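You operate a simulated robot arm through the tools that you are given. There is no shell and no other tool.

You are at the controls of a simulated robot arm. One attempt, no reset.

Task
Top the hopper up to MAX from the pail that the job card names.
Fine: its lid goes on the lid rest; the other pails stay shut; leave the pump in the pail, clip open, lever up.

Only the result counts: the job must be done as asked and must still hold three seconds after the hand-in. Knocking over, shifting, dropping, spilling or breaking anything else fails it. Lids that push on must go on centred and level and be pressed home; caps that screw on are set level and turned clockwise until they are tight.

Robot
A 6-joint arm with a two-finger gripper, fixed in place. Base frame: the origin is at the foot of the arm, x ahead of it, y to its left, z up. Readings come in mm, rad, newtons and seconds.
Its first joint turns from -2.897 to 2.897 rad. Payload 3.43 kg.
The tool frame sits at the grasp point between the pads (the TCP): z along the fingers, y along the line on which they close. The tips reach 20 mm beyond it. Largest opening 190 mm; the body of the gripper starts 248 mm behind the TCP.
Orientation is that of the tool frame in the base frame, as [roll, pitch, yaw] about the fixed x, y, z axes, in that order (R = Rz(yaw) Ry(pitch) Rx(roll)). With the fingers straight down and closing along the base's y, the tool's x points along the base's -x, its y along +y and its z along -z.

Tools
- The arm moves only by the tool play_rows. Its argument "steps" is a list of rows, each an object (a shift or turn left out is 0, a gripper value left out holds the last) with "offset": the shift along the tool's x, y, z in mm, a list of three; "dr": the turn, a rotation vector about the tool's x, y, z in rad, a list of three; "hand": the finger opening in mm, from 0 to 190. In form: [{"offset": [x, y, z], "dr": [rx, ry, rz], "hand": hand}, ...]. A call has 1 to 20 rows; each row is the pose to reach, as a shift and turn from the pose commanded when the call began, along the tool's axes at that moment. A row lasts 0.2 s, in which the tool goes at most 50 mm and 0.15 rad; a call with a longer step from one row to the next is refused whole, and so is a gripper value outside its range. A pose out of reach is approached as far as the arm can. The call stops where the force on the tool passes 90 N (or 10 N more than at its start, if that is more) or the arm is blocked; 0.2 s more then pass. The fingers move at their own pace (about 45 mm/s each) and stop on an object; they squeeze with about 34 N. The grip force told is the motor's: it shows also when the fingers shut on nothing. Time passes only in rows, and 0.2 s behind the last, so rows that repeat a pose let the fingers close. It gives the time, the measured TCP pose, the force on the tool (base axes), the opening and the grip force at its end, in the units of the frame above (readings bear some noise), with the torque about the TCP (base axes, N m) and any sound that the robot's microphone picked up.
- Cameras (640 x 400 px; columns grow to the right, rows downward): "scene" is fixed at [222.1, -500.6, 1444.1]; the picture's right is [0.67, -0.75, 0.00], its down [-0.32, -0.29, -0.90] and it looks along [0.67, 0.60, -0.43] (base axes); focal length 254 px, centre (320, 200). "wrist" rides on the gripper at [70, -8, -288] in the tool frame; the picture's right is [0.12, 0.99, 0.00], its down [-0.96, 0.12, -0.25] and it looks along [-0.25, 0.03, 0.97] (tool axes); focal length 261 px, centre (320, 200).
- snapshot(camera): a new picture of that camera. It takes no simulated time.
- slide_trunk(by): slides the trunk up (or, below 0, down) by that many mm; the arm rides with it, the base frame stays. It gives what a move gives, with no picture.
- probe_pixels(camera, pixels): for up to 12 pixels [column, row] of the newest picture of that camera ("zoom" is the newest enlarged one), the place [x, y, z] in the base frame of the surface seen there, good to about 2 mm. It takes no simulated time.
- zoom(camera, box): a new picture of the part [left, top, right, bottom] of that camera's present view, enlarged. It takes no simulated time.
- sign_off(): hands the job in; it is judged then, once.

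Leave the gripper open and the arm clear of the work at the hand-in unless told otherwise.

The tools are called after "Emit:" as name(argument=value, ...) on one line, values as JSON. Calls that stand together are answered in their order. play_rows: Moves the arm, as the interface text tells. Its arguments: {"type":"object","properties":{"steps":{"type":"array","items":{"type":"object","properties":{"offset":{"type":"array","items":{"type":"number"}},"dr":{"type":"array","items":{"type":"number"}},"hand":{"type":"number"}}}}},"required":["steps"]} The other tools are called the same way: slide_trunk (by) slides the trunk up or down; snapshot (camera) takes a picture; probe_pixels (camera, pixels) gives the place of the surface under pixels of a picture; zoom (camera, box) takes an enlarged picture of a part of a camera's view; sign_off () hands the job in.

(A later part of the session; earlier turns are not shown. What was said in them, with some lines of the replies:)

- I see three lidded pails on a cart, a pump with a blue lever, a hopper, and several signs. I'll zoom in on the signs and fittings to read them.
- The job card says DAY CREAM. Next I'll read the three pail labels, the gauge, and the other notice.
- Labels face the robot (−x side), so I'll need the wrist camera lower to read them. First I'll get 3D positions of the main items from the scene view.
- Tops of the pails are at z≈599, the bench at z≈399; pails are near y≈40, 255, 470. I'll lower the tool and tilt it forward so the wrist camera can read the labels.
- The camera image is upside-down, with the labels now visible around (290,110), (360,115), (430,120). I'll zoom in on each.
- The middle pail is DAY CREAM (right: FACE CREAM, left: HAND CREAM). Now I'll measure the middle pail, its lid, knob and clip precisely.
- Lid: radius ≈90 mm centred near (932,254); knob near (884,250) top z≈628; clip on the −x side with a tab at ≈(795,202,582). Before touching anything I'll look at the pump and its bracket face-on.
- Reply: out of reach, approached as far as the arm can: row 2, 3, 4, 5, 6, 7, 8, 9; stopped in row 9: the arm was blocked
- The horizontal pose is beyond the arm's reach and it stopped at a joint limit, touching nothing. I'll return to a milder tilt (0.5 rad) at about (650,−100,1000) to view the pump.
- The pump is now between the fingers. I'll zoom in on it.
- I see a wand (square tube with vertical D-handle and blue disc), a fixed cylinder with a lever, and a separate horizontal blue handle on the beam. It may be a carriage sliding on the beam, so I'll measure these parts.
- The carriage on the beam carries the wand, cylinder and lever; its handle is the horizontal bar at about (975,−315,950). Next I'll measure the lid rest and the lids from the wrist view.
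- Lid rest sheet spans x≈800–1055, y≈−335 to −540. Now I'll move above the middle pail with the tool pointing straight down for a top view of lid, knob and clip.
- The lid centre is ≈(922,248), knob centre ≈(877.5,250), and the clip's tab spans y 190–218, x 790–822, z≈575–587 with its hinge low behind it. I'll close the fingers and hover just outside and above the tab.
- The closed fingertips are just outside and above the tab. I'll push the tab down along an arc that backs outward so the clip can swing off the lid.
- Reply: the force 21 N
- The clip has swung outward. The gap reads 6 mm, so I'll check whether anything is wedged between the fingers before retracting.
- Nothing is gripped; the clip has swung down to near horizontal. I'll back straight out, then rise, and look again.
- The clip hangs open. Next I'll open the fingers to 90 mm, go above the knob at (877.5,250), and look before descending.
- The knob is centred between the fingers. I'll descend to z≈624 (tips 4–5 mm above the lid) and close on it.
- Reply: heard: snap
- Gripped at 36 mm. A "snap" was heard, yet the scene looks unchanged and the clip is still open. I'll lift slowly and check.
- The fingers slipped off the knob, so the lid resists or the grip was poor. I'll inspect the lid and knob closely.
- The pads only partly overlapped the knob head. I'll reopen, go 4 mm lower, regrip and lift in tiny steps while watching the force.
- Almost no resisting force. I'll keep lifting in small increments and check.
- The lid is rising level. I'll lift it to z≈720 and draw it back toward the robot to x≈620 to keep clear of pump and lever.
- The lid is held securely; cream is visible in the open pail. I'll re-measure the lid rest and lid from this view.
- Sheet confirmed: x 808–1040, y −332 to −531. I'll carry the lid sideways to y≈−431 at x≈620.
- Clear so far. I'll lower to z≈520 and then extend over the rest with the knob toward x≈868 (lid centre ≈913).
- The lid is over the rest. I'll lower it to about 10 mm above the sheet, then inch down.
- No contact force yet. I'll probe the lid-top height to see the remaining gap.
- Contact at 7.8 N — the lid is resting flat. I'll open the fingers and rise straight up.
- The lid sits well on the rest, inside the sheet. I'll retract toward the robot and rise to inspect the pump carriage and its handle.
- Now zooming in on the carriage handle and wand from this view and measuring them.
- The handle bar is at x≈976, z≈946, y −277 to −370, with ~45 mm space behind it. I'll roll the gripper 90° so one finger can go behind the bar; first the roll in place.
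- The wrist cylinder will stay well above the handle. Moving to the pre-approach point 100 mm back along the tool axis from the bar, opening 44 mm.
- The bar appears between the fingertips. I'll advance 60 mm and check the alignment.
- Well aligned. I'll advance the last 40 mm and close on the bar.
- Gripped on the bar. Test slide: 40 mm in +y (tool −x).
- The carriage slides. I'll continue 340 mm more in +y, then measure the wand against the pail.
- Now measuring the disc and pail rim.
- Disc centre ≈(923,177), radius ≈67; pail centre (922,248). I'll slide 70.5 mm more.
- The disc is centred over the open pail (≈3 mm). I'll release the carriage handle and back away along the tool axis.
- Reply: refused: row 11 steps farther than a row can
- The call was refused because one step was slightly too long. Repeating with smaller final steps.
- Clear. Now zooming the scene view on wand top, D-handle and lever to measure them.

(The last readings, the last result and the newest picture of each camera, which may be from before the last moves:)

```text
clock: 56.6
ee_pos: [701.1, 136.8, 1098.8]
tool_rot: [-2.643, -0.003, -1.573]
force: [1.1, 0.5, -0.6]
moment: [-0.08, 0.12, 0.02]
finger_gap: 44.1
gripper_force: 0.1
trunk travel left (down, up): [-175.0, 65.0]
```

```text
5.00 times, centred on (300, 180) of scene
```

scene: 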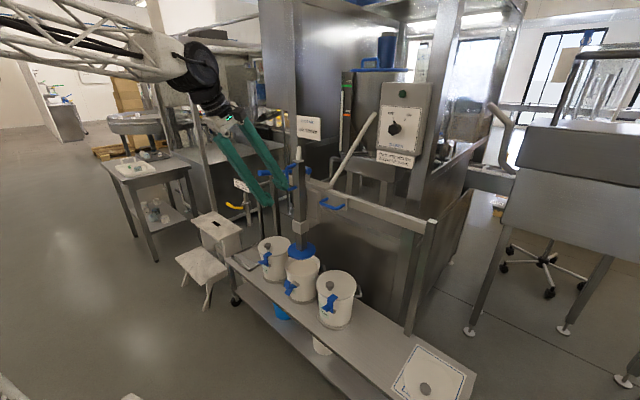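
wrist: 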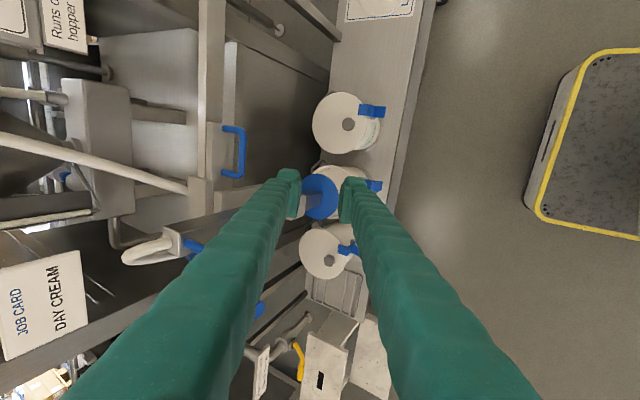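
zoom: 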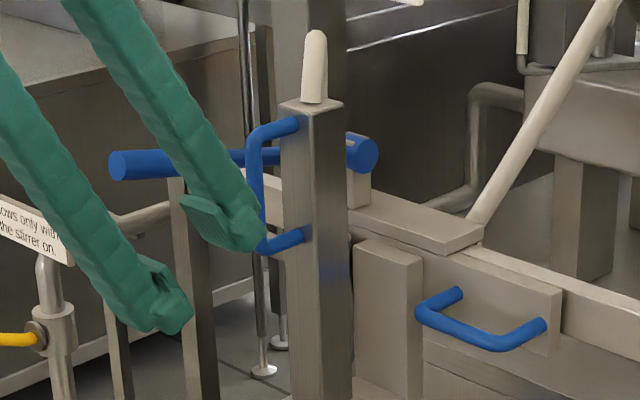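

Emit:
probe_pixels(camera="zoom", pixels=[[117, 165], [150, 162], [232, 158], [365, 155], [355, 150], [300, 120], [255, 140], [256, 190], [285, 238], [312, 105], [335, 103], [300, 150]])

Emit:
probe_pixels(camera="zoom", pixels=[[315, 40], [314, 95], [330, 150], [350, 145], [285, 125], [262, 125], [280, 128], [262, 248], [150, 178], [340, 130], [355, 190], [330, 300]])

```text
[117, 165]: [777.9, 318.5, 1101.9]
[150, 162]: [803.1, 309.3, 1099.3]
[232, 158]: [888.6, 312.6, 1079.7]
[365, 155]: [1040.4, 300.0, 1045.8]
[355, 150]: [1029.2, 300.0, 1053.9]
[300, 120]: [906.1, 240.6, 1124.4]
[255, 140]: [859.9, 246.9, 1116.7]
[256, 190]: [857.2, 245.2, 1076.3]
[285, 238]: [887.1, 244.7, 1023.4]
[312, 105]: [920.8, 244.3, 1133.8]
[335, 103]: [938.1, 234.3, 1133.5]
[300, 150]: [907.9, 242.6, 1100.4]
```

```text
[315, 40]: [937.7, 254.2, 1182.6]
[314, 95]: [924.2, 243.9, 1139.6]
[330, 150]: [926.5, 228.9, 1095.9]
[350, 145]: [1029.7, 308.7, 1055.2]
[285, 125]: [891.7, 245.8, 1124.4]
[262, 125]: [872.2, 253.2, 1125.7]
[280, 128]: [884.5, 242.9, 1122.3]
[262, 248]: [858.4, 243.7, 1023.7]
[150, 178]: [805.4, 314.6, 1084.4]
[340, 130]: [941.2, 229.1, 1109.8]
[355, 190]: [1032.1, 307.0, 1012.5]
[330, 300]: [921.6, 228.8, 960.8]
```

Wand tube: x 906–943, y 229–267, top z≈1134; D-handle bar at x≈864, y≈249, z 1020–1128; lever tip at (778,317,1102), currently up. I'll unroll the gripper first.

Emit:
play_rows(steps=[{"dr": [0, 0, 0.14], "hand": 0}, {"dr": [0, 0, 0.28], "hand": 0}, {"dr": [0, 0, 0.42], "hand": 0}, {"dr": [0, 0, 0.56], "hand": 0}, {"dr": [0, 0, 0.7], "hand": 0}, {"dr": [0, 0, 0.84], "hand": 0}, {"dr": [0, 0, 0.98], "hand": 0}, {"dr": [0, 0, 1.12], "hand": 0}, {"dr": [0, 0, 1.26], "hand": 0}, {"dr": [0, 0, 1.4], "hand": 0}, {"dr": [0, 0, 1.5], "hand": 0}, {"dr": [0, 0, 1.571], "hand": 0}])

Emit:
play_rows(steps=[{"offset": [-11, 0, -20], "dr": [0, 0.1, 0], "hand": 0}, {"offset": [-22, 0, -40], "dr": [0, 0.2, 0], "hand": 0}, {"offset": [-33, 0, -60], "dr": [0, 0.3, 0], "hand": 0}, {"offset": [-43.6, 0, -80], "dr": [0, 0.4, 0], "hand": 0}, {"offset": [-48, 0, -88], "dr": [0, 0.5, 0], "hand": 0}, {"offset": [-77, 20, -72], "dr": [0, 0.5, 0], "hand": 0}, {"offset": [-108, 42, -55], "dr": [0, 0.5, 0], "hand": 0}, {"offset": [-138, 64, -38], "dr": [0, 0.5, 0], "hand": 0}, {"offset": [-168, 88, -20], "dr": [0, 0.5, 0], "hand": 0}, {"offset": [-199, 111, -5], "dr": [0, 0.5, 0], "hand": 0}])

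Emit:
snapshot(camera="scene")

Emit:
snapshot(camera="wrist")

```text
clock: 59.2
ee_pos: [700.3, 136.2, 1100.3]
tool_rot: [-3.141, 0.502, 3.14]
force: [1.0, 0.3, -0.1]
moment: [-0.01, 0.02, -0.03]
finger_gap: 0.0
gripper_force: 33.8
trunk travel left (down, up): [-175.0, 65.0]
```

```text
clock: 61.4
ee_pos: [871.9, 246.8, 1202.6]
tool_rot: [-3.139, 0.0, 3.14]
force: [-0.8, -1.3, 1.3]
moment: [0.08, -0.23, -0.01]
finger_gap: 0.1
gripper_force: 33.7
trunk travel left (down, up): [-175.0, 65.0]
```

```text
taken
```

scene: 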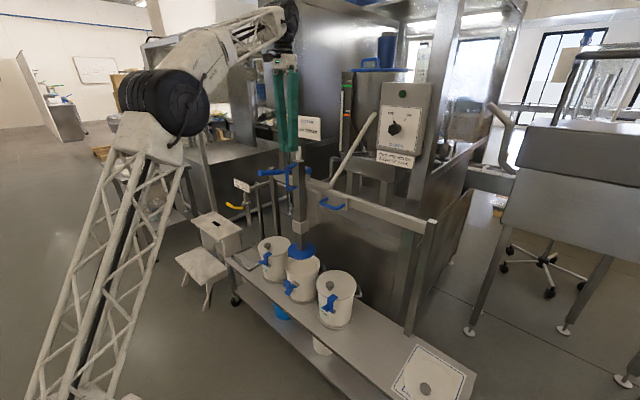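

```text
taken
```

wrist: 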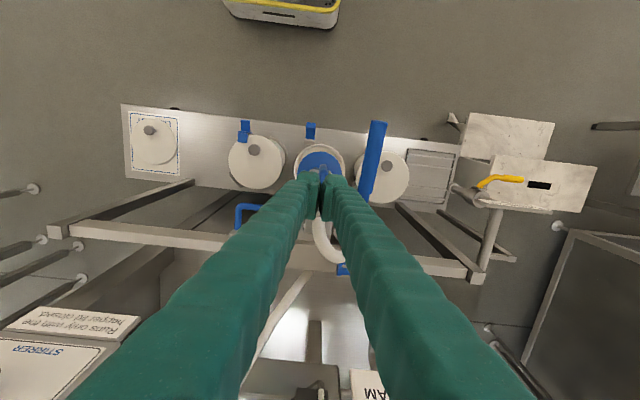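

Fingertips are directly above the top of the D-handle. I'll come down to contact and push 30 mm, then check.

Emit:
play_rows(steps=[{"offset": [-3, 2, 20], "hand": 0}, {"offset": [-3, 2, 40], "hand": 0}, {"offset": [-3, 2, 50], "hand": 0}, {"offset": [-3, 2, 58], "hand": 0}, {"offset": [-3, 2, 66], "hand": 0}, {"offset": [-3, 2, 75], "hand": 0}, {"offset": [-3, 2, 85], "hand": 0}])

Emit:
snapshot(camera="scene")

Emit:
zoom(camera="scene", box=[250, 140, 350, 220])

```text
clock: 63.0
ee_pos: [876.1, 248.4, 1112.7]
tool_rot: [-3.139, 0.0, 3.14]
force: [-0.7, 0.0, 0.5]
moment: [-0.01, -0.01, 0.0]
finger_gap: 0.0
gripper_force: 34.1
trunk travel left (down, up): [-175.0, 65.0]
```

```text
taken
```

scene: 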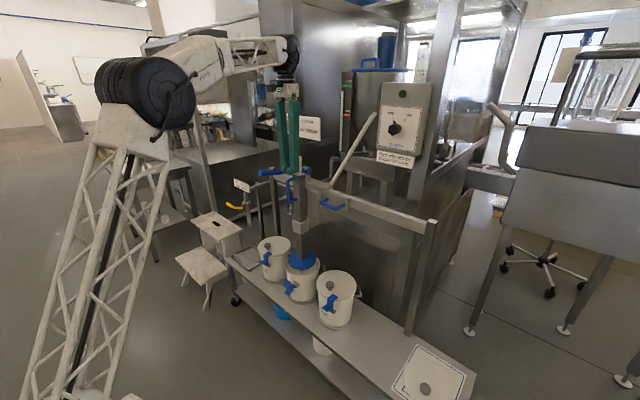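

```text
5.00 times, centred on (300, 180) of scene
```

zoom: 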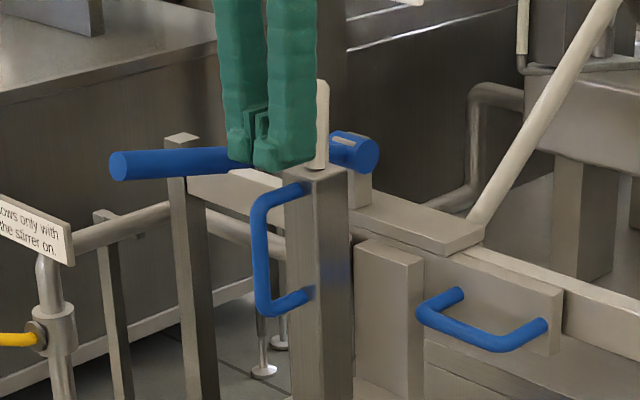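

The wand moved down easily. I'll check how far it went.

Emit:
probe_pixels(camera="zoom", pixels=[[330, 172], [300, 190], [262, 230], [300, 298], [320, 90], [120, 165], [345, 145], [325, 260], [270, 155]])

Emit:
zoom(camera="scene", box=[260, 220, 340, 300])

```text
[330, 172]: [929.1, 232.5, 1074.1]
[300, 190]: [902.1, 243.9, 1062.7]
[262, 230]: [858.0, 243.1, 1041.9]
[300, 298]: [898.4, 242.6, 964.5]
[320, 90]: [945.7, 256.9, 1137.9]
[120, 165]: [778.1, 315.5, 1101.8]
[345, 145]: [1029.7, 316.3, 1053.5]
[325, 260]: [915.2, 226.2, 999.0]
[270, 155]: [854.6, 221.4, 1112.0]
```

```text
5.00 times, centred on (300, 260) of scene
```

zoom: 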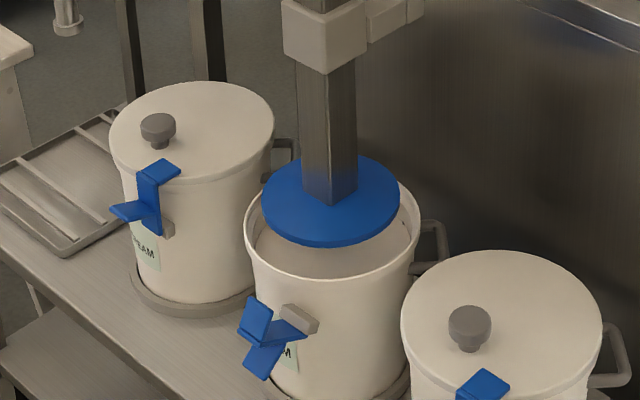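

The disc is now ≈616, about 25 mm above the rim and well aligned. I'll follow down further, gently.

Emit:
play_rows(steps=[{"offset": [0, 0, 15], "hand": 0}, {"offset": [0, 0, 28], "hand": 0}, {"offset": [0, 0, 36], "hand": 0}, {"offset": [0, 0, 43], "hand": 0}, {"offset": [0, 0, 50], "hand": 0}, {"offset": [0, 0, 56], "hand": 0}])

Emit:
snapshot(camera="scene")

Emit:
zoom(camera="scene", box=[240, 160, 360, 300])

```text
clock: 64.4
ee_pos: [874.4, 248.2, 1059.3]
tool_rot: [-3.139, 0.0, 3.141]
force: [0.3, 0.0, 0.4]
moment: [0.03, -0.03, -0.01]
finger_gap: 0.0
gripper_force: 33.9
trunk travel left (down, up): [-175.0, 65.0]
```

```text
taken
```

scene: 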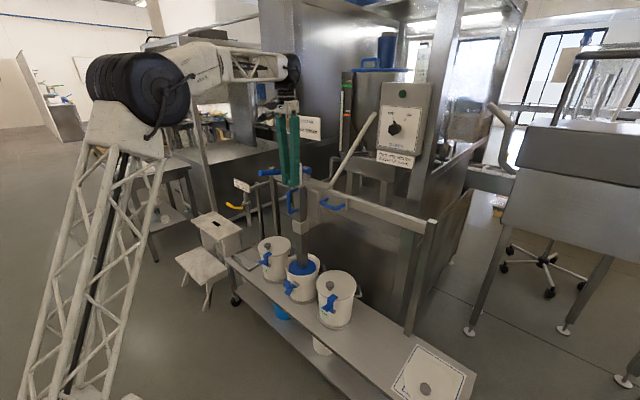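

```text
2.86 times, centred on (300, 230) of scene
```

zoom: 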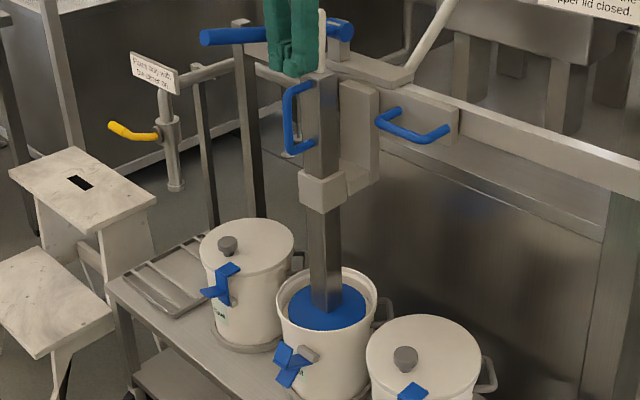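

The disc has entered the pail. Checking heights.

Emit:
zoom(camera="scene", box=[270, 235, 340, 295])

Emit:
probe_pixels(camera="zoom", pixels=[[250, 245], [330, 250], [300, 260], [240, 235], [300, 220], [240, 262], [300, 285]])

Emit:
probe_pixels(camera="scene", pixels=[[303, 188], [297, 190], [290, 200], [306, 230], [263, 173]])

```text
6.67 times, centred on (305, 265) of scene
```

zoom: 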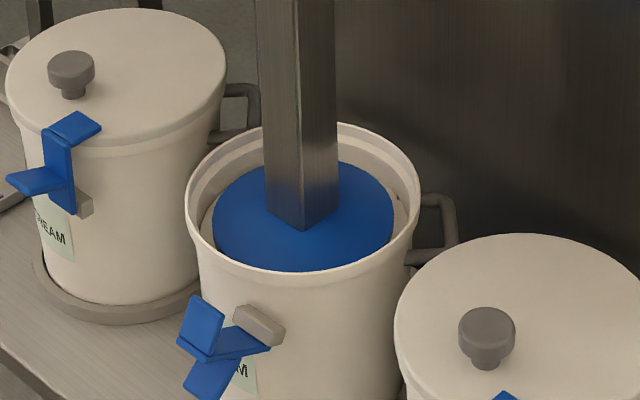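

```text
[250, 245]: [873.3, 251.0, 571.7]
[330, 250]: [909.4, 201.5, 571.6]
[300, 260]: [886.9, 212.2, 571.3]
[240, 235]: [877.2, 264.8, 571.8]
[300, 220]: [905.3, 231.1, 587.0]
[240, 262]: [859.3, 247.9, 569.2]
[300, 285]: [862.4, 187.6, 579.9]
```

```text
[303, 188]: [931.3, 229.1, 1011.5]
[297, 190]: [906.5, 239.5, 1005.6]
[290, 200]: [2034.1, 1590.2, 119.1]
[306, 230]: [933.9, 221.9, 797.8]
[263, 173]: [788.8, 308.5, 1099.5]
```

Disc top ≈572, cream ≈556: about 8–15 mm remain. I'll push on down in small steps until resistance is felt.

Emit:
play_rows(steps=[{"offset": [0, 0, 10], "hand": 0}, {"offset": [0, 0, 18], "hand": 0}, {"offset": [0, 0, 25], "hand": 0}])

Emit:
play_rows(steps=[{"offset": [0, 0, 4], "hand": 0}, {"offset": [0, 0, 8], "hand": 0}])

Emit:
zoom(camera="scene", box=[270, 235, 340, 295])

Emit:
probe_pixels(camera="zoom", pixels=[[250, 250], [330, 250], [300, 260], [240, 240]])

```text
clock: 65.2
ee_pos: [876.4, 248.8, 1032.2]
tool_rot: [3.141, -0.001, -3.141]
force: [-0.1, 0.6, -0.4]
moment: [0.02, -0.04, 0.01]
finger_gap: 0.0
gripper_force: 34.2
trunk travel left (down, up): [-175.0, 65.0]
```

```text
clock: 65.8
ee_pos: [874.7, 248.9, 1030.0]
tool_rot: [3.142, 0.007, -3.141]
force: [5.9, 3.3, 41.6]
moment: [0.14, -0.24, 0.02]
finger_gap: 5.8
gripper_force: 33.9
trunk travel left (down, up): [-175.0, 65.0]
```

```text
6.67 times, centred on (305, 265) of scene
```

zoom: 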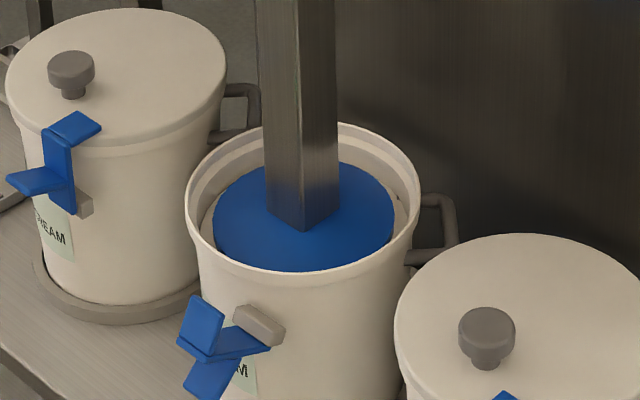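

```text
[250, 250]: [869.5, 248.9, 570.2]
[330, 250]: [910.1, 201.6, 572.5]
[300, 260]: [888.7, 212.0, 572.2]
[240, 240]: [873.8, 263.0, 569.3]
```

41 N of resistance: the disc is seated at the bottom of its travel. I'll raise the fingers clear, then move over the lever grip at about (800,318) and open to 60 mm.

Emit:
play_rows(steps=[{"offset": [0, 0, -20], "hand": 0}, {"offset": [0, 0, -60], "hand": 0}, {"offset": [0, 0, -105], "hand": 0}, {"offset": [0, 0, -150], "hand": 0}, {"offset": [5, 5, -170], "hand": 60}, {"offset": [30, 25, -170], "hand": 60}, {"offset": [55, 50, -170], "hand": 60}, {"offset": [74, 69, -170], "hand": 60}, {"offset": [74, 69, -150], "hand": 60}])

Emit:
snapshot(camera="wrist")

Emit:
zoom(camera="scene", box=[240, 120, 360, 220])

Emit:
zoom(camera="scene", box=[335, 65, 385, 165])

```text
clock: 67.8
ee_pos: [802.1, 317.2, 1174.4]
tool_rot: [-3.141, 0.0, 3.14]
force: [-0.4, 0.4, -0.7]
moment: [0.01, 0.03, 0.01]
finger_gap: 59.8
gripper_force: 0.0
trunk travel left (down, up): [-175.0, 65.0]
```

```text
taken
```

wrist: 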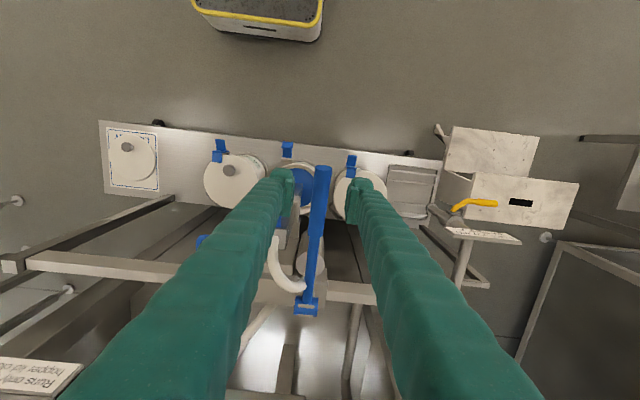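

```text
4.00 times, centred on (300, 170) of scene
```

zoom: 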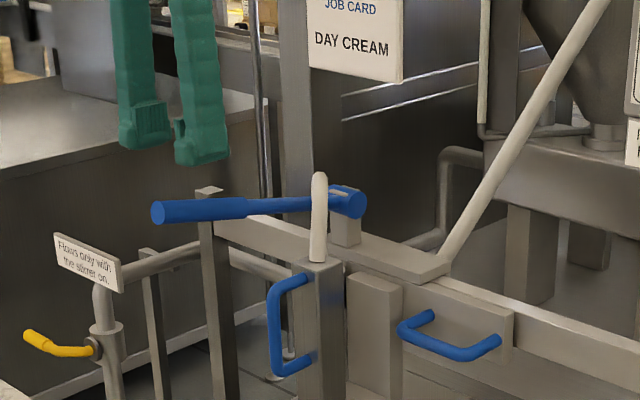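

```text
4.00 times, centred on (360, 115) of scene
```

zoom: 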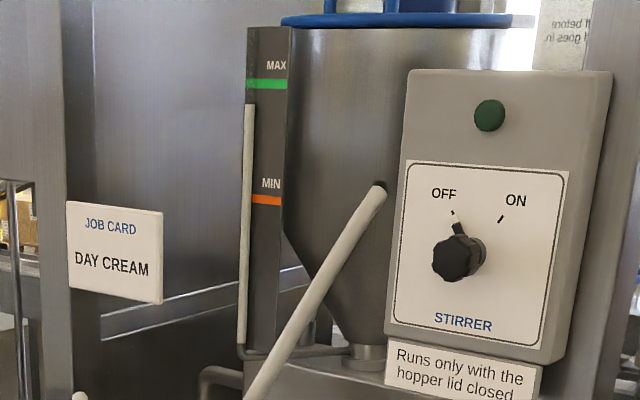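

The sight gauge column sits just below MAX now (row 104 vs MAX line row 84). The lever is centred between the fingers; I'll descend around it and close.

Emit:
play_rows(steps=[{"offset": [0, 0, 30], "hand": 60}, {"offset": [0, 0, 60], "hand": 60}, {"offset": [0, 0, 81], "hand": 60}, {"offset": [0, 0, 81], "hand": 0}, {"offset": [0, 0, 81], "hand": 0}, {"offset": [0, 0, 81], "hand": 0}, {"offset": [0, 0, 81], "hand": 0}])

Emit:
zoom(camera="scene", box=[240, 120, 360, 220])

Emit:
zoom(camera="scene", box=[335, 70, 375, 110])

```text
clock: 69.4
ee_pos: [800.0, 318.3, 1094.2]
tool_rot: [-3.14, 0.0, 3.141]
force: [1.6, 5.2, -0.1]
moment: [0.03, -0.11, 0.12]
finger_gap: 20.8
gripper_force: 43.9
trunk travel left (down, up): [-175.0, 65.0]
```

```text
4.00 times, centred on (300, 170) of scene
```

zoom: 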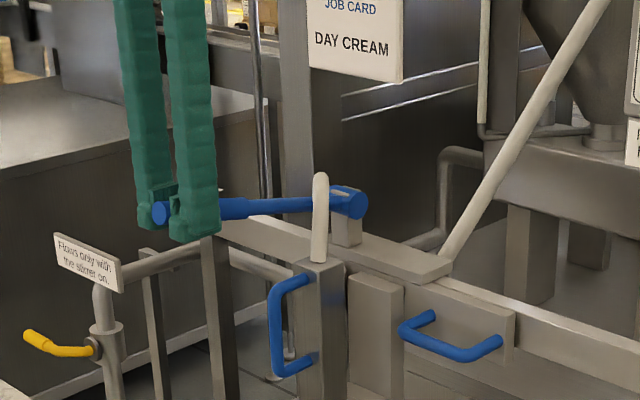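

```text
10.00 times, centred on (355, 90) of scene
```

zoom: 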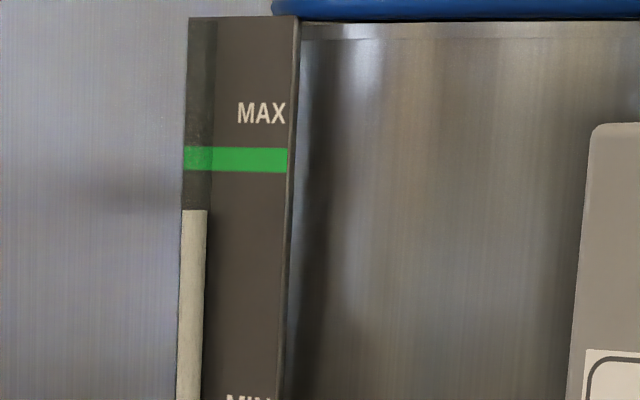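

Gauge: cream column top at row 210 of this zoom; MAX band rows 147–172. Lever gripped (20.8 mm). I'll make a partial down-stroke along the lever's arc and watch force and gauge.

Emit:
play_rows(steps=[{"offset": [2, 0, 12.7], "hand": 0}, {"offset": [3.9, 0, 29.3], "hand": 0}, {"offset": [4.5, 0, 46], "hand": 0}, {"offset": [3.9, 0, 62.7], "hand": 0}])

Emit:
zoom(camera="scene", box=[335, 70, 375, 110])

Emit:
zoom(camera="scene", box=[240, 120, 360, 220])

```text
clock: 70.4
ee_pos: [796.8, 318.3, 1030.7]
tool_rot: [-3.14, 0.0, 3.14]
force: [-13.0, 3.8, 7.7]
moment: [-0.04, -0.69, 0.08]
finger_gap: 19.8
gripper_force: 45.4
trunk travel left (down, up): [-175.0, 65.0]
```

```text
10.00 times, centred on (355, 90) of scene
```

zoom: 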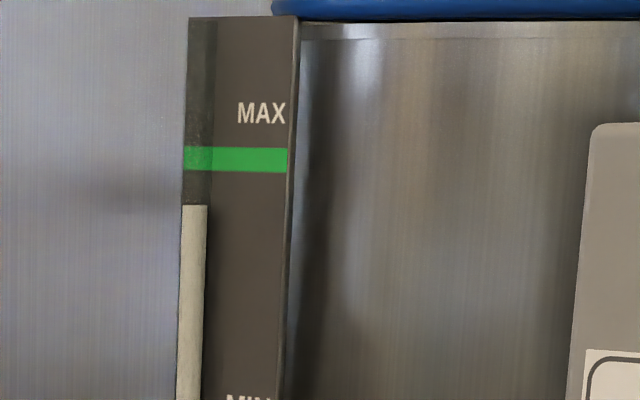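

```text
4.00 times, centred on (300, 170) of scene
```

zoom: 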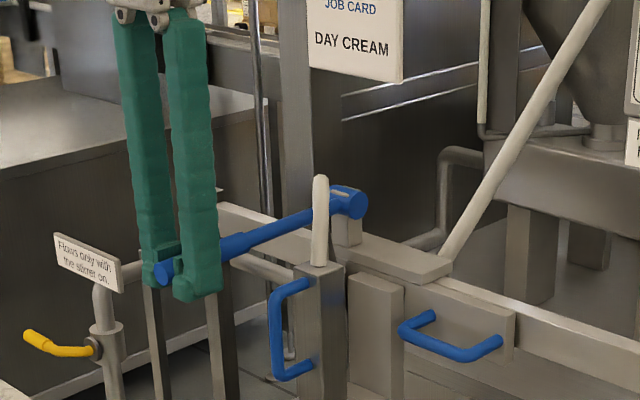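

The column rose from 210 to 205: delivery follows the down-stroke. Continuing the down-stroke carefully.

Emit:
play_rows(steps=[{"offset": [-1.7, 0, 16.6], "hand": 0}, {"offset": [-4.6, 0, 33.1], "hand": 0}, {"offset": [-8.7, 0, 49.3], "hand": 0}, {"offset": [-13.9, 0, 65.3], "hand": 0}])

Emit:
zoom(camera="scene", box=[335, 70, 375, 110])

Emit:
zoom(camera="scene", box=[240, 120, 360, 220])

```text
clock: 71.4
ee_pos: [811.5, 317.4, 965.5]
tool_rot: [-3.139, 0.0, 3.139]
force: [-8.7, 6.0, 8.1]
moment: [-0.14, -0.52, 0.09]
finger_gap: 19.8
gripper_force: 44.8
trunk travel left (down, up): [-175.0, 65.0]
```

```text
10.00 times, centred on (355, 90) of scene
```

zoom: 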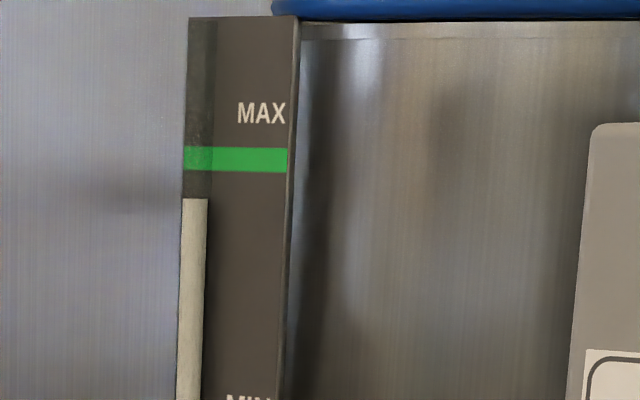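

```text
4.00 times, centred on (300, 170) of scene
```

zoom: 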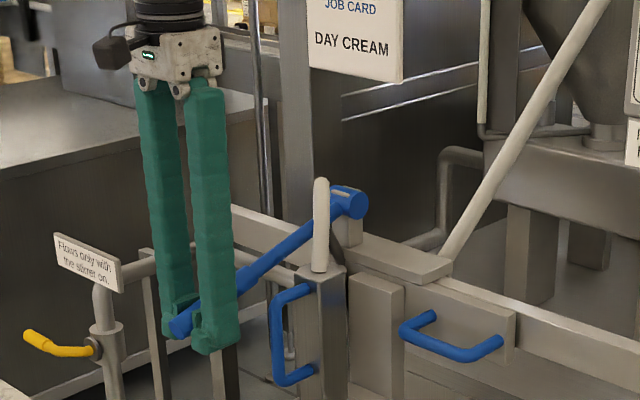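

Column at 198. I'll continue further down to find the end of the stroke.

Emit:
play_rows(steps=[{"offset": [-6.2, 0, 15.4], "hand": 0}, {"offset": [-13.5, 0, 30.4], "hand": 0}])

Emit:
zoom(camera="scene", box=[335, 70, 375, 110])

Emit:
zoom(camera="scene", box=[240, 120, 360, 220])

```text
clock: 72.0
ee_pos: [824.3, 319.4, 937.0]
tool_rot: [-3.139, -0.001, 3.141]
force: [-12.4, 4.0, 5.5]
moment: [-0.08, -0.24, 0.01]
finger_gap: 19.7
gripper_force: 44.9
trunk travel left (down, up): [-175.0, 65.0]
```

```text
10.00 times, centred on (355, 90) of scene
```

zoom: 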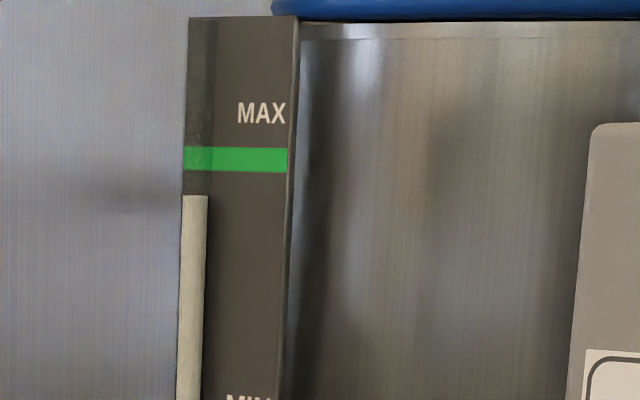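

```text
4.00 times, centred on (300, 170) of scene
```

zoom: 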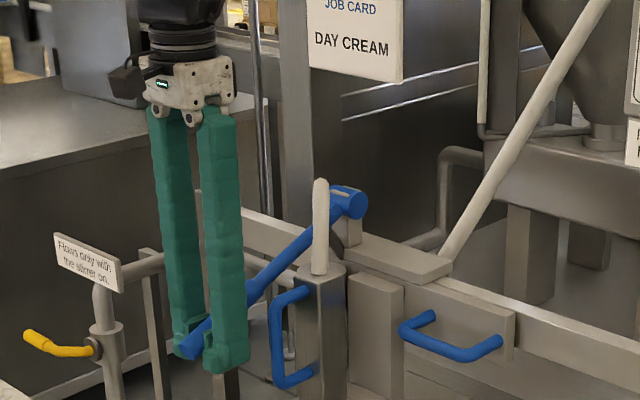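

Emit:
play_rows(steps=[{"offset": [-8.4, 0, 14.5], "hand": 0}, {"offset": [-17.7, 0, 28.4], "hand": 0}])

Emit:
zoom(camera="scene", box=[335, 70, 375, 110])

Emit:
zoom(camera="scene", box=[240, 120, 360, 220])

```text
clock: 72.6
ee_pos: [844.6, 314.6, 906.1]
tool_rot: [-3.139, 0.001, 3.139]
force: [-1.4, -0.8, 0.6]
moment: [0.04, -0.16, -0.02]
finger_gap: 0.3
gripper_force: 34.4
trunk travel left (down, up): [-175.0, 65.0]
```

```text
10.00 times, centred on (355, 90) of scene
```

zoom: 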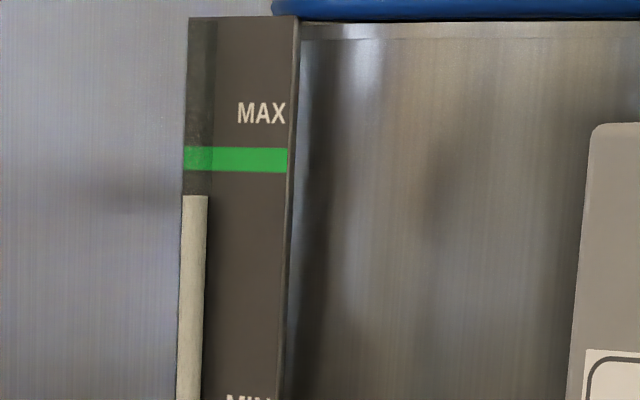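

```text
4.00 times, centred on (300, 170) of scene
```

zoom: 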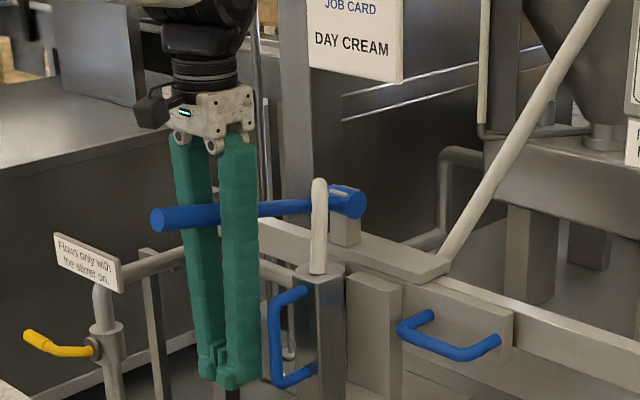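

The grip slipped at the bottom and the lever sprang back up by itself; the column stayed at ~195. The lever is between the finger shafts, so I'll open and rise straight up, then push from above with closed fingertips instead.

Emit:
play_rows(steps=[{"offset": [0, 0, 0], "hand": 70}, {"offset": [0, 3, 0], "hand": 70}, {"offset": [0, 3, 0], "hand": 70}, {"offset": [0, 3, 0], "hand": 70}, {"offset": [0, 3, -30], "hand": 70}, {"offset": [0, 3, -75], "hand": 70}, {"offset": [0, 3, -120], "hand": 70}, {"offset": [0, 3, -165], "hand": 70}, {"offset": [0, 3, -210], "hand": 70}, {"offset": [10, 3, -255], "hand": 70}, {"offset": [30, 3, -275], "hand": 0}, {"offset": [46, 3, -275], "hand": 0}, {"offset": [46, 3, -275], "hand": 0}, {"offset": [46, 3, -275], "hand": 0}])

Emit:
zoom(camera="scene", box=[240, 110, 360, 210])

Emit:
snapshot(camera="wrist")

```text
clock: 75.6
ee_pos: [797.2, 322.5, 1181.8]
tool_rot: [-3.14, 0.001, 3.141]
force: [0.0, -0.1, 0.2]
moment: [-0.01, -0.02, 0.02]
finger_gap: 0.0
gripper_force: 16.8
trunk travel left (down, up): [-175.0, 65.0]
```

```text
4.00 times, centred on (300, 160) of scene
```

zoom: 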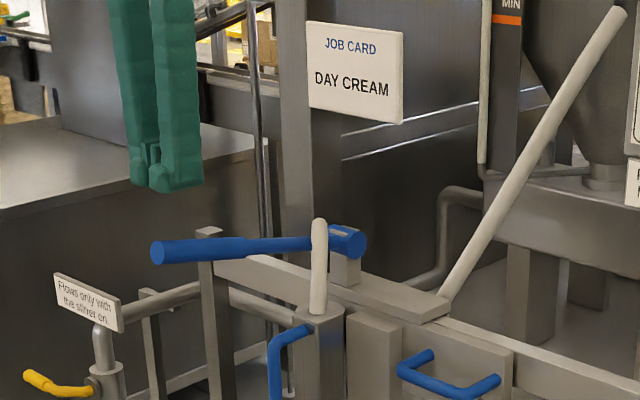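

```text
taken
```

wrist: 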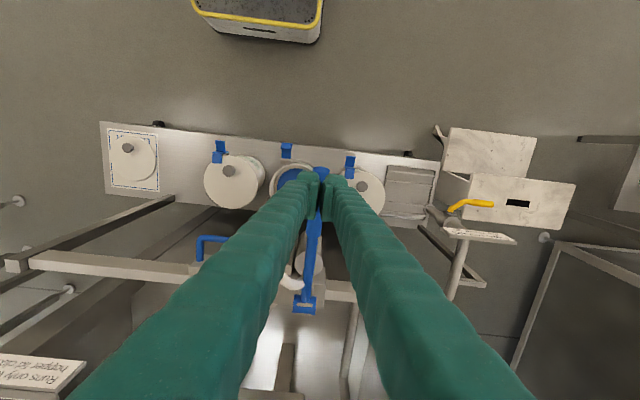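

Positioned above the lever grip with fingers closed. Second stroke: push down from above along a path that follows the lever to about −28°.

Emit:
play_rows(steps=[{"offset": [-8, -4.5, 22], "hand": 0}, {"offset": [-13, -4.5, 50], "hand": 0}, {"offset": [-13, -4.5, 62], "hand": 0}, {"offset": [-14, -4.5, 82], "hand": 0}, {"offset": [-15, -4.5, 104], "hand": 0}, {"offset": [-16, -4.5, 122], "hand": 0}, {"offset": [-17, -4.5, 139], "hand": 0}, {"offset": [-19, -4.5, 157], "hand": 0}, {"offset": [-21, -4.5, 175], "hand": 0}, {"offset": [-24, -4.5, 189], "hand": 0}, {"offset": [-28, -4.5, 203], "hand": 0}])

Emit:
zoom(camera="scene", box=[335, 70, 375, 110])

Emit:
zoom(camera="scene", box=[240, 120, 360, 220])

```text
clock: 78.0
ee_pos: [822.0, 317.8, 984.1]
tool_rot: [-3.14, 0.005, -3.141]
force: [-11.7, 5.1, 39.5]
moment: [0.34, -0.46, 0.12]
finger_gap: 0.0
gripper_force: 33.8
trunk travel left (down, up): [-175.0, 65.0]
```

```text
10.00 times, centred on (355, 90) of scene
```

zoom: 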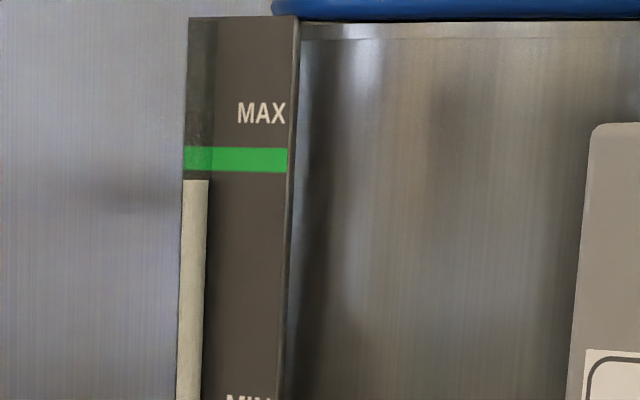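

```text
4.00 times, centred on (300, 170) of scene
```

zoom: 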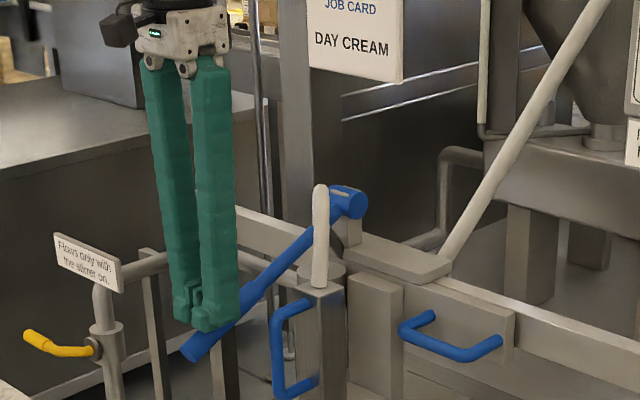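

Column now at 180 (15 px per full stroke), and the lever reached its lower stop. Remaining to the middle of the MAX band (160): one full stroke plus about a third. I'll let the lever rise with the fingers, then do the third stroke.

Emit:
play_rows(steps=[{"offset": [4, 0, -22], "hand": 0}, {"offset": [8, 0, -50], "hand": 0}, {"offset": [11, 0, -80], "hand": 0}, {"offset": [13, 0, -110], "hand": 0}, {"offset": [15, 0, -140], "hand": 0}, {"offset": [15, 0, -165], "hand": 0}, {"offset": [15, 0, -165], "hand": 0}, {"offset": [15, 0, -165], "hand": 0}])

Emit:
zoom(camera="scene", box=[335, 70, 375, 110])

Emit:
zoom(camera="scene", box=[240, 120, 360, 220])

```text
clock: 79.8
ee_pos: [810.2, 315.5, 1146.2]
tool_rot: [-3.141, 0.0, 3.14]
force: [0.7, 0.1, 0.5]
moment: [-0.02, -0.02, -0.03]
finger_gap: 0.0
gripper_force: 34.0
trunk travel left (down, up): [-175.0, 65.0]
```

```text
10.00 times, centred on (355, 90) of scene
```

zoom: 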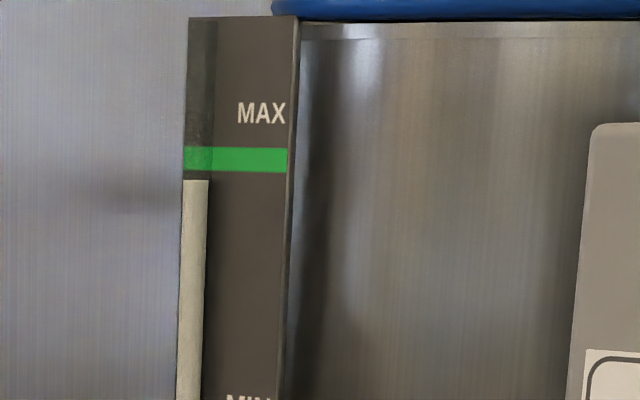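

```text
4.00 times, centred on (300, 170) of scene
```

zoom: 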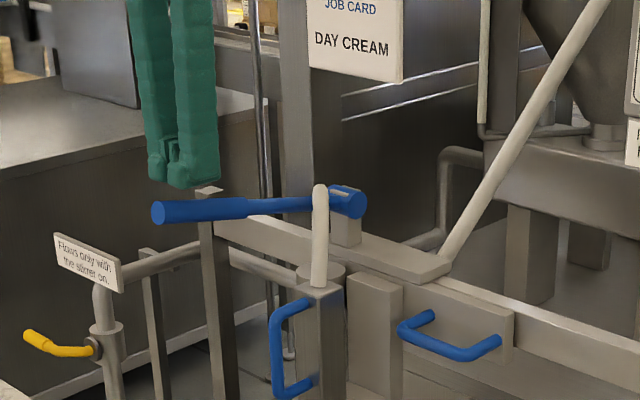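

The lever is back up and the level holds at 180. Third stroke down.

Emit:
play_rows(steps=[{"offset": [0, 1, 12], "hand": 0}, {"offset": [0, 1, 24], "hand": 0}, {"offset": [-1, 1, 44], "hand": 0}, {"offset": [-2, 1, 66], "hand": 0}, {"offset": [-3, 1, 84], "hand": 0}, {"offset": [-4, 1, 101], "hand": 0}, {"offset": [-6, 1, 119], "hand": 0}, {"offset": [-8, 1, 137], "hand": 0}, {"offset": [-11, 1, 151], "hand": 0}, {"offset": [-13, 1, 160], "hand": 0}])

Emit:
zoom(camera="scene", box=[335, 70, 375, 110])

```text
clock: 82.0
ee_pos: [821.9, 318.6, 984.9]
tool_rot: [-3.14, 0.0, -3.141]
force: [-0.5, 5.8, 10.4]
moment: [0.14, -0.14, 0.12]
finger_gap: 6.0
gripper_force: 34.2
trunk travel left (down, up): [-175.0, 65.0]
```

```text
10.00 times, centred on (355, 90) of scene
```

zoom: 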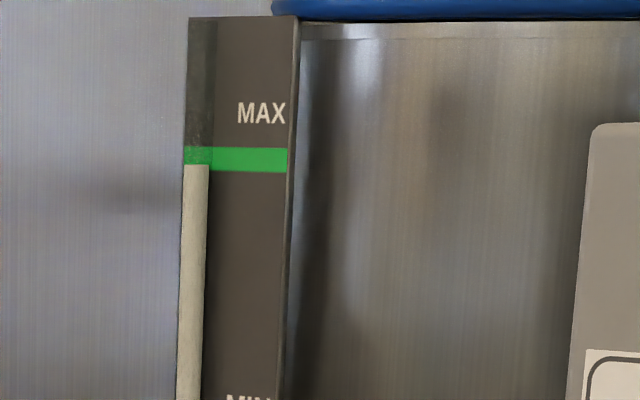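

The column is at 165, inside the MAX band (147–172); a third of a stroke more centres it at ~160. I'll raise, then do a short stroke to about −4°.

Emit:
play_rows(steps=[{"offset": [3, 0, -22], "hand": 0}, {"offset": [6, 0, -50], "hand": 0}, {"offset": [9, 0, -80], "hand": 0}, {"offset": [11, 0, -110], "hand": 0}, {"offset": [13, 0, -140], "hand": 0}, {"offset": [13, 0, -160], "hand": 0}, {"offset": [13, 0, -160], "hand": 0}, {"offset": [13, 0, -148], "hand": 0}, {"offset": [13, 0, -136], "hand": 0}, {"offset": [12, 0, -116], "hand": 0}, {"offset": [11, 0, -98], "hand": 0}, {"offset": [11, 0, -84], "hand": 0}])

Emit:
zoom(camera="scene", box=[335, 70, 375, 110])

Emit:
zoom(camera="scene", box=[240, 120, 360, 220])

```text
clock: 84.6
ee_pos: [812.6, 318.8, 1068.5]
tool_rot: [-3.139, -0.001, 3.14]
force: [-0.5, 4.9, 6.1]
moment: [0.12, -0.06, 0.11]
finger_gap: 0.0
gripper_force: 34.6
trunk travel left (down, up): [-175.0, 65.0]
```

```text
10.00 times, centred on (355, 90) of scene
```

zoom: 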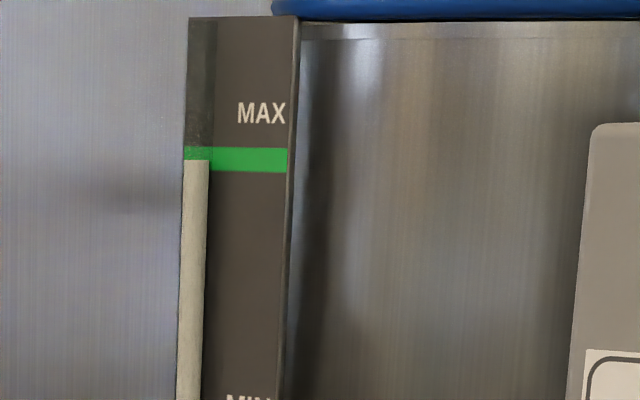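

```text
4.00 times, centred on (300, 170) of scene
```

zoom: 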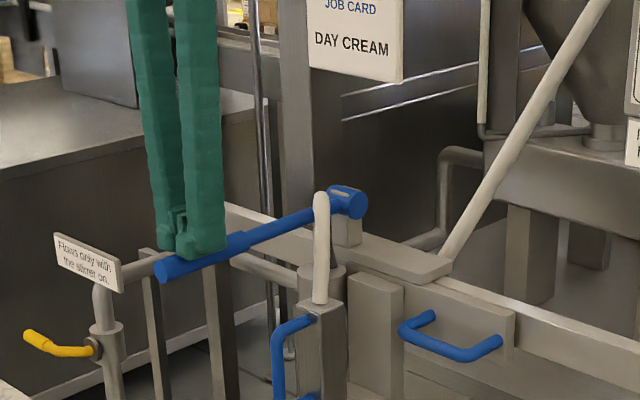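

The column is at 160, in the middle of the MAX band. Now I'll let the lever rise, lift clear, retract toward the robot and open the gripper.

Emit:
play_rows(steps=[{"offset": [1, 0, -15], "hand": 0}, {"offset": [2, 0, -35], "hand": 0}, {"offset": [2, 0, -60], "hand": 0}, {"offset": [2, 0, -90], "hand": 0}, {"offset": [10, 0, -130], "hand": 0}, {"offset": [45, -10, -160], "hand": 0}, {"offset": [85, -20, -175], "hand": 0}, {"offset": [125, -30, -175], "hand": 0}, {"offset": [165, -40, -175], "hand": 0}, {"offset": [205, -50, -175], "hand": 0}, {"offset": [215, -60, -175], "hand": 120}, {"offset": [215, -60, -175], "hand": 120}, {"offset": [215, -60, -175], "hand": 120}, {"offset": [215, -60, -175], "hand": 120}, {"offset": [215, -60, -175], "hand": 120}, {"offset": [215, -60, -175], "hand": 120}])

Emit:
snapshot(camera="scene")

Emit:
zoom(camera="scene", box=[335, 70, 375, 110])

Emit:
zoom(camera="scene", box=[230, 160, 370, 310])

Emit:
zoom(camera="scene", box=[270, 235, 340, 295])

Emit:
snapshot(camera="wrist")

```text
clock: 88.0
ee_pos: [597.3, 259.2, 1245.1]
tool_rot: [-3.14, 0.002, 3.139]
force: [0.0, 1.1, -0.1]
moment: [-0.02, -0.03, 0.0]
finger_gap: 120.3
gripper_force: 0.1
trunk travel left (down, up): [-175.0, 65.0]
```

```text
taken
```

scene: 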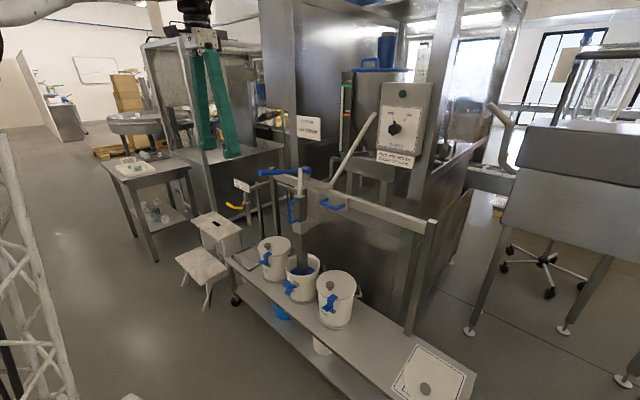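

```text
10.00 times, centred on (355, 90) of scene
```

zoom: 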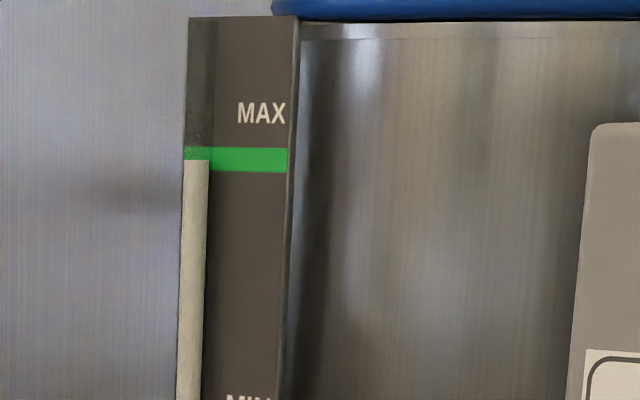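

```text
2.67 times, centred on (300, 235) of scene
```

zoom: 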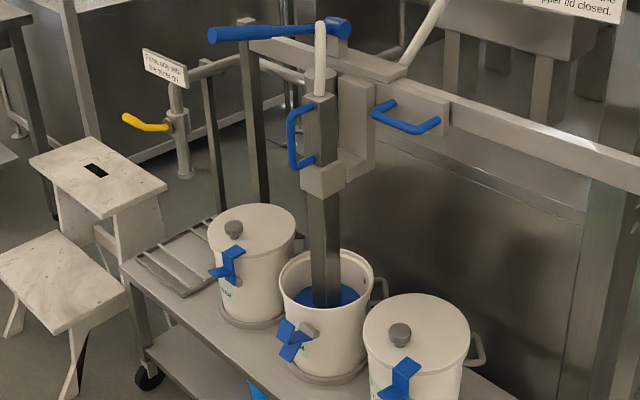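

```text
6.67 times, centred on (305, 265) of scene
```

zoom: 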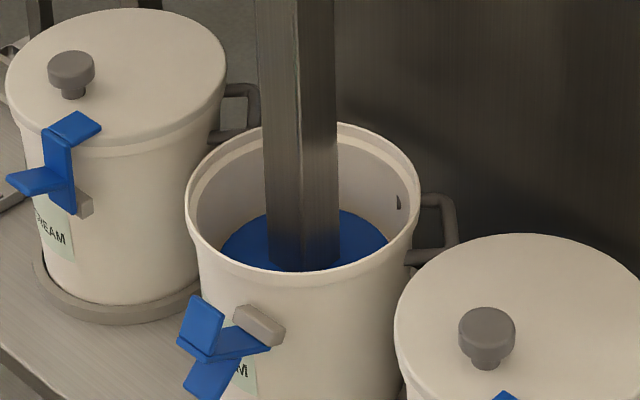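

```text
taken
```

wrist: 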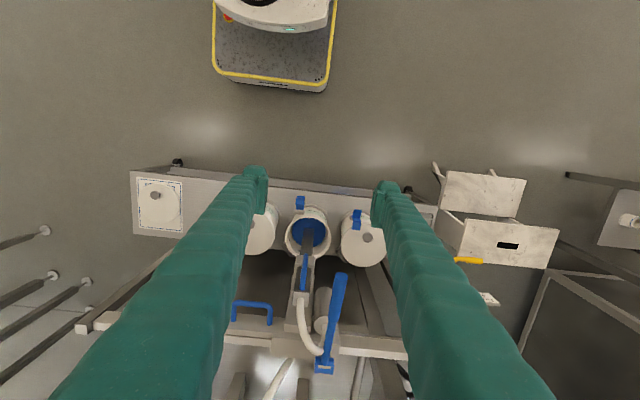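

Final check: the level is steady at the MAX band centre. The pump disc is in the DAY CREAM pail with its clip open, and the lever is up. The lid is on the rest and the other two pails are clipped shut. The gripper is open and clear, so I'm handing in.

Emit:
sign_off()

```text
The job is handed in.
```

I've handed the job in: the hopper is topped up to MAX from the DAY CREAM pail, the middle one, as the job card named. I haven't seen the judging result.

- **Level:** the cream sits at the middle of the green MAX band on the sight gauge. It took three full strokes and a short one, and the level held when the lever came up.
- **Pump:** it is lowered into the DAY CREAM pail, with that pail's clip open and the lever up.
- **Lid:** it is resting flat on the lid rest, inside the marked sheet.
- **Other pails:** FACE CREAM and HAND CREAM stayed shut and clipped.
- **Arm:** the gripper is open and clear of the work.

Two slips happened along the way, and I saw no damage from either:

- **Lid knob:** my first grip slipped off. I heard a single snap while closing on it and didn't find the cause. The second grip lifted the lid level.
- **Lever:** it slipped out of the gripper at the bottom of the first stroke and sprang back up. I did the remaining strokes by pushing from above.
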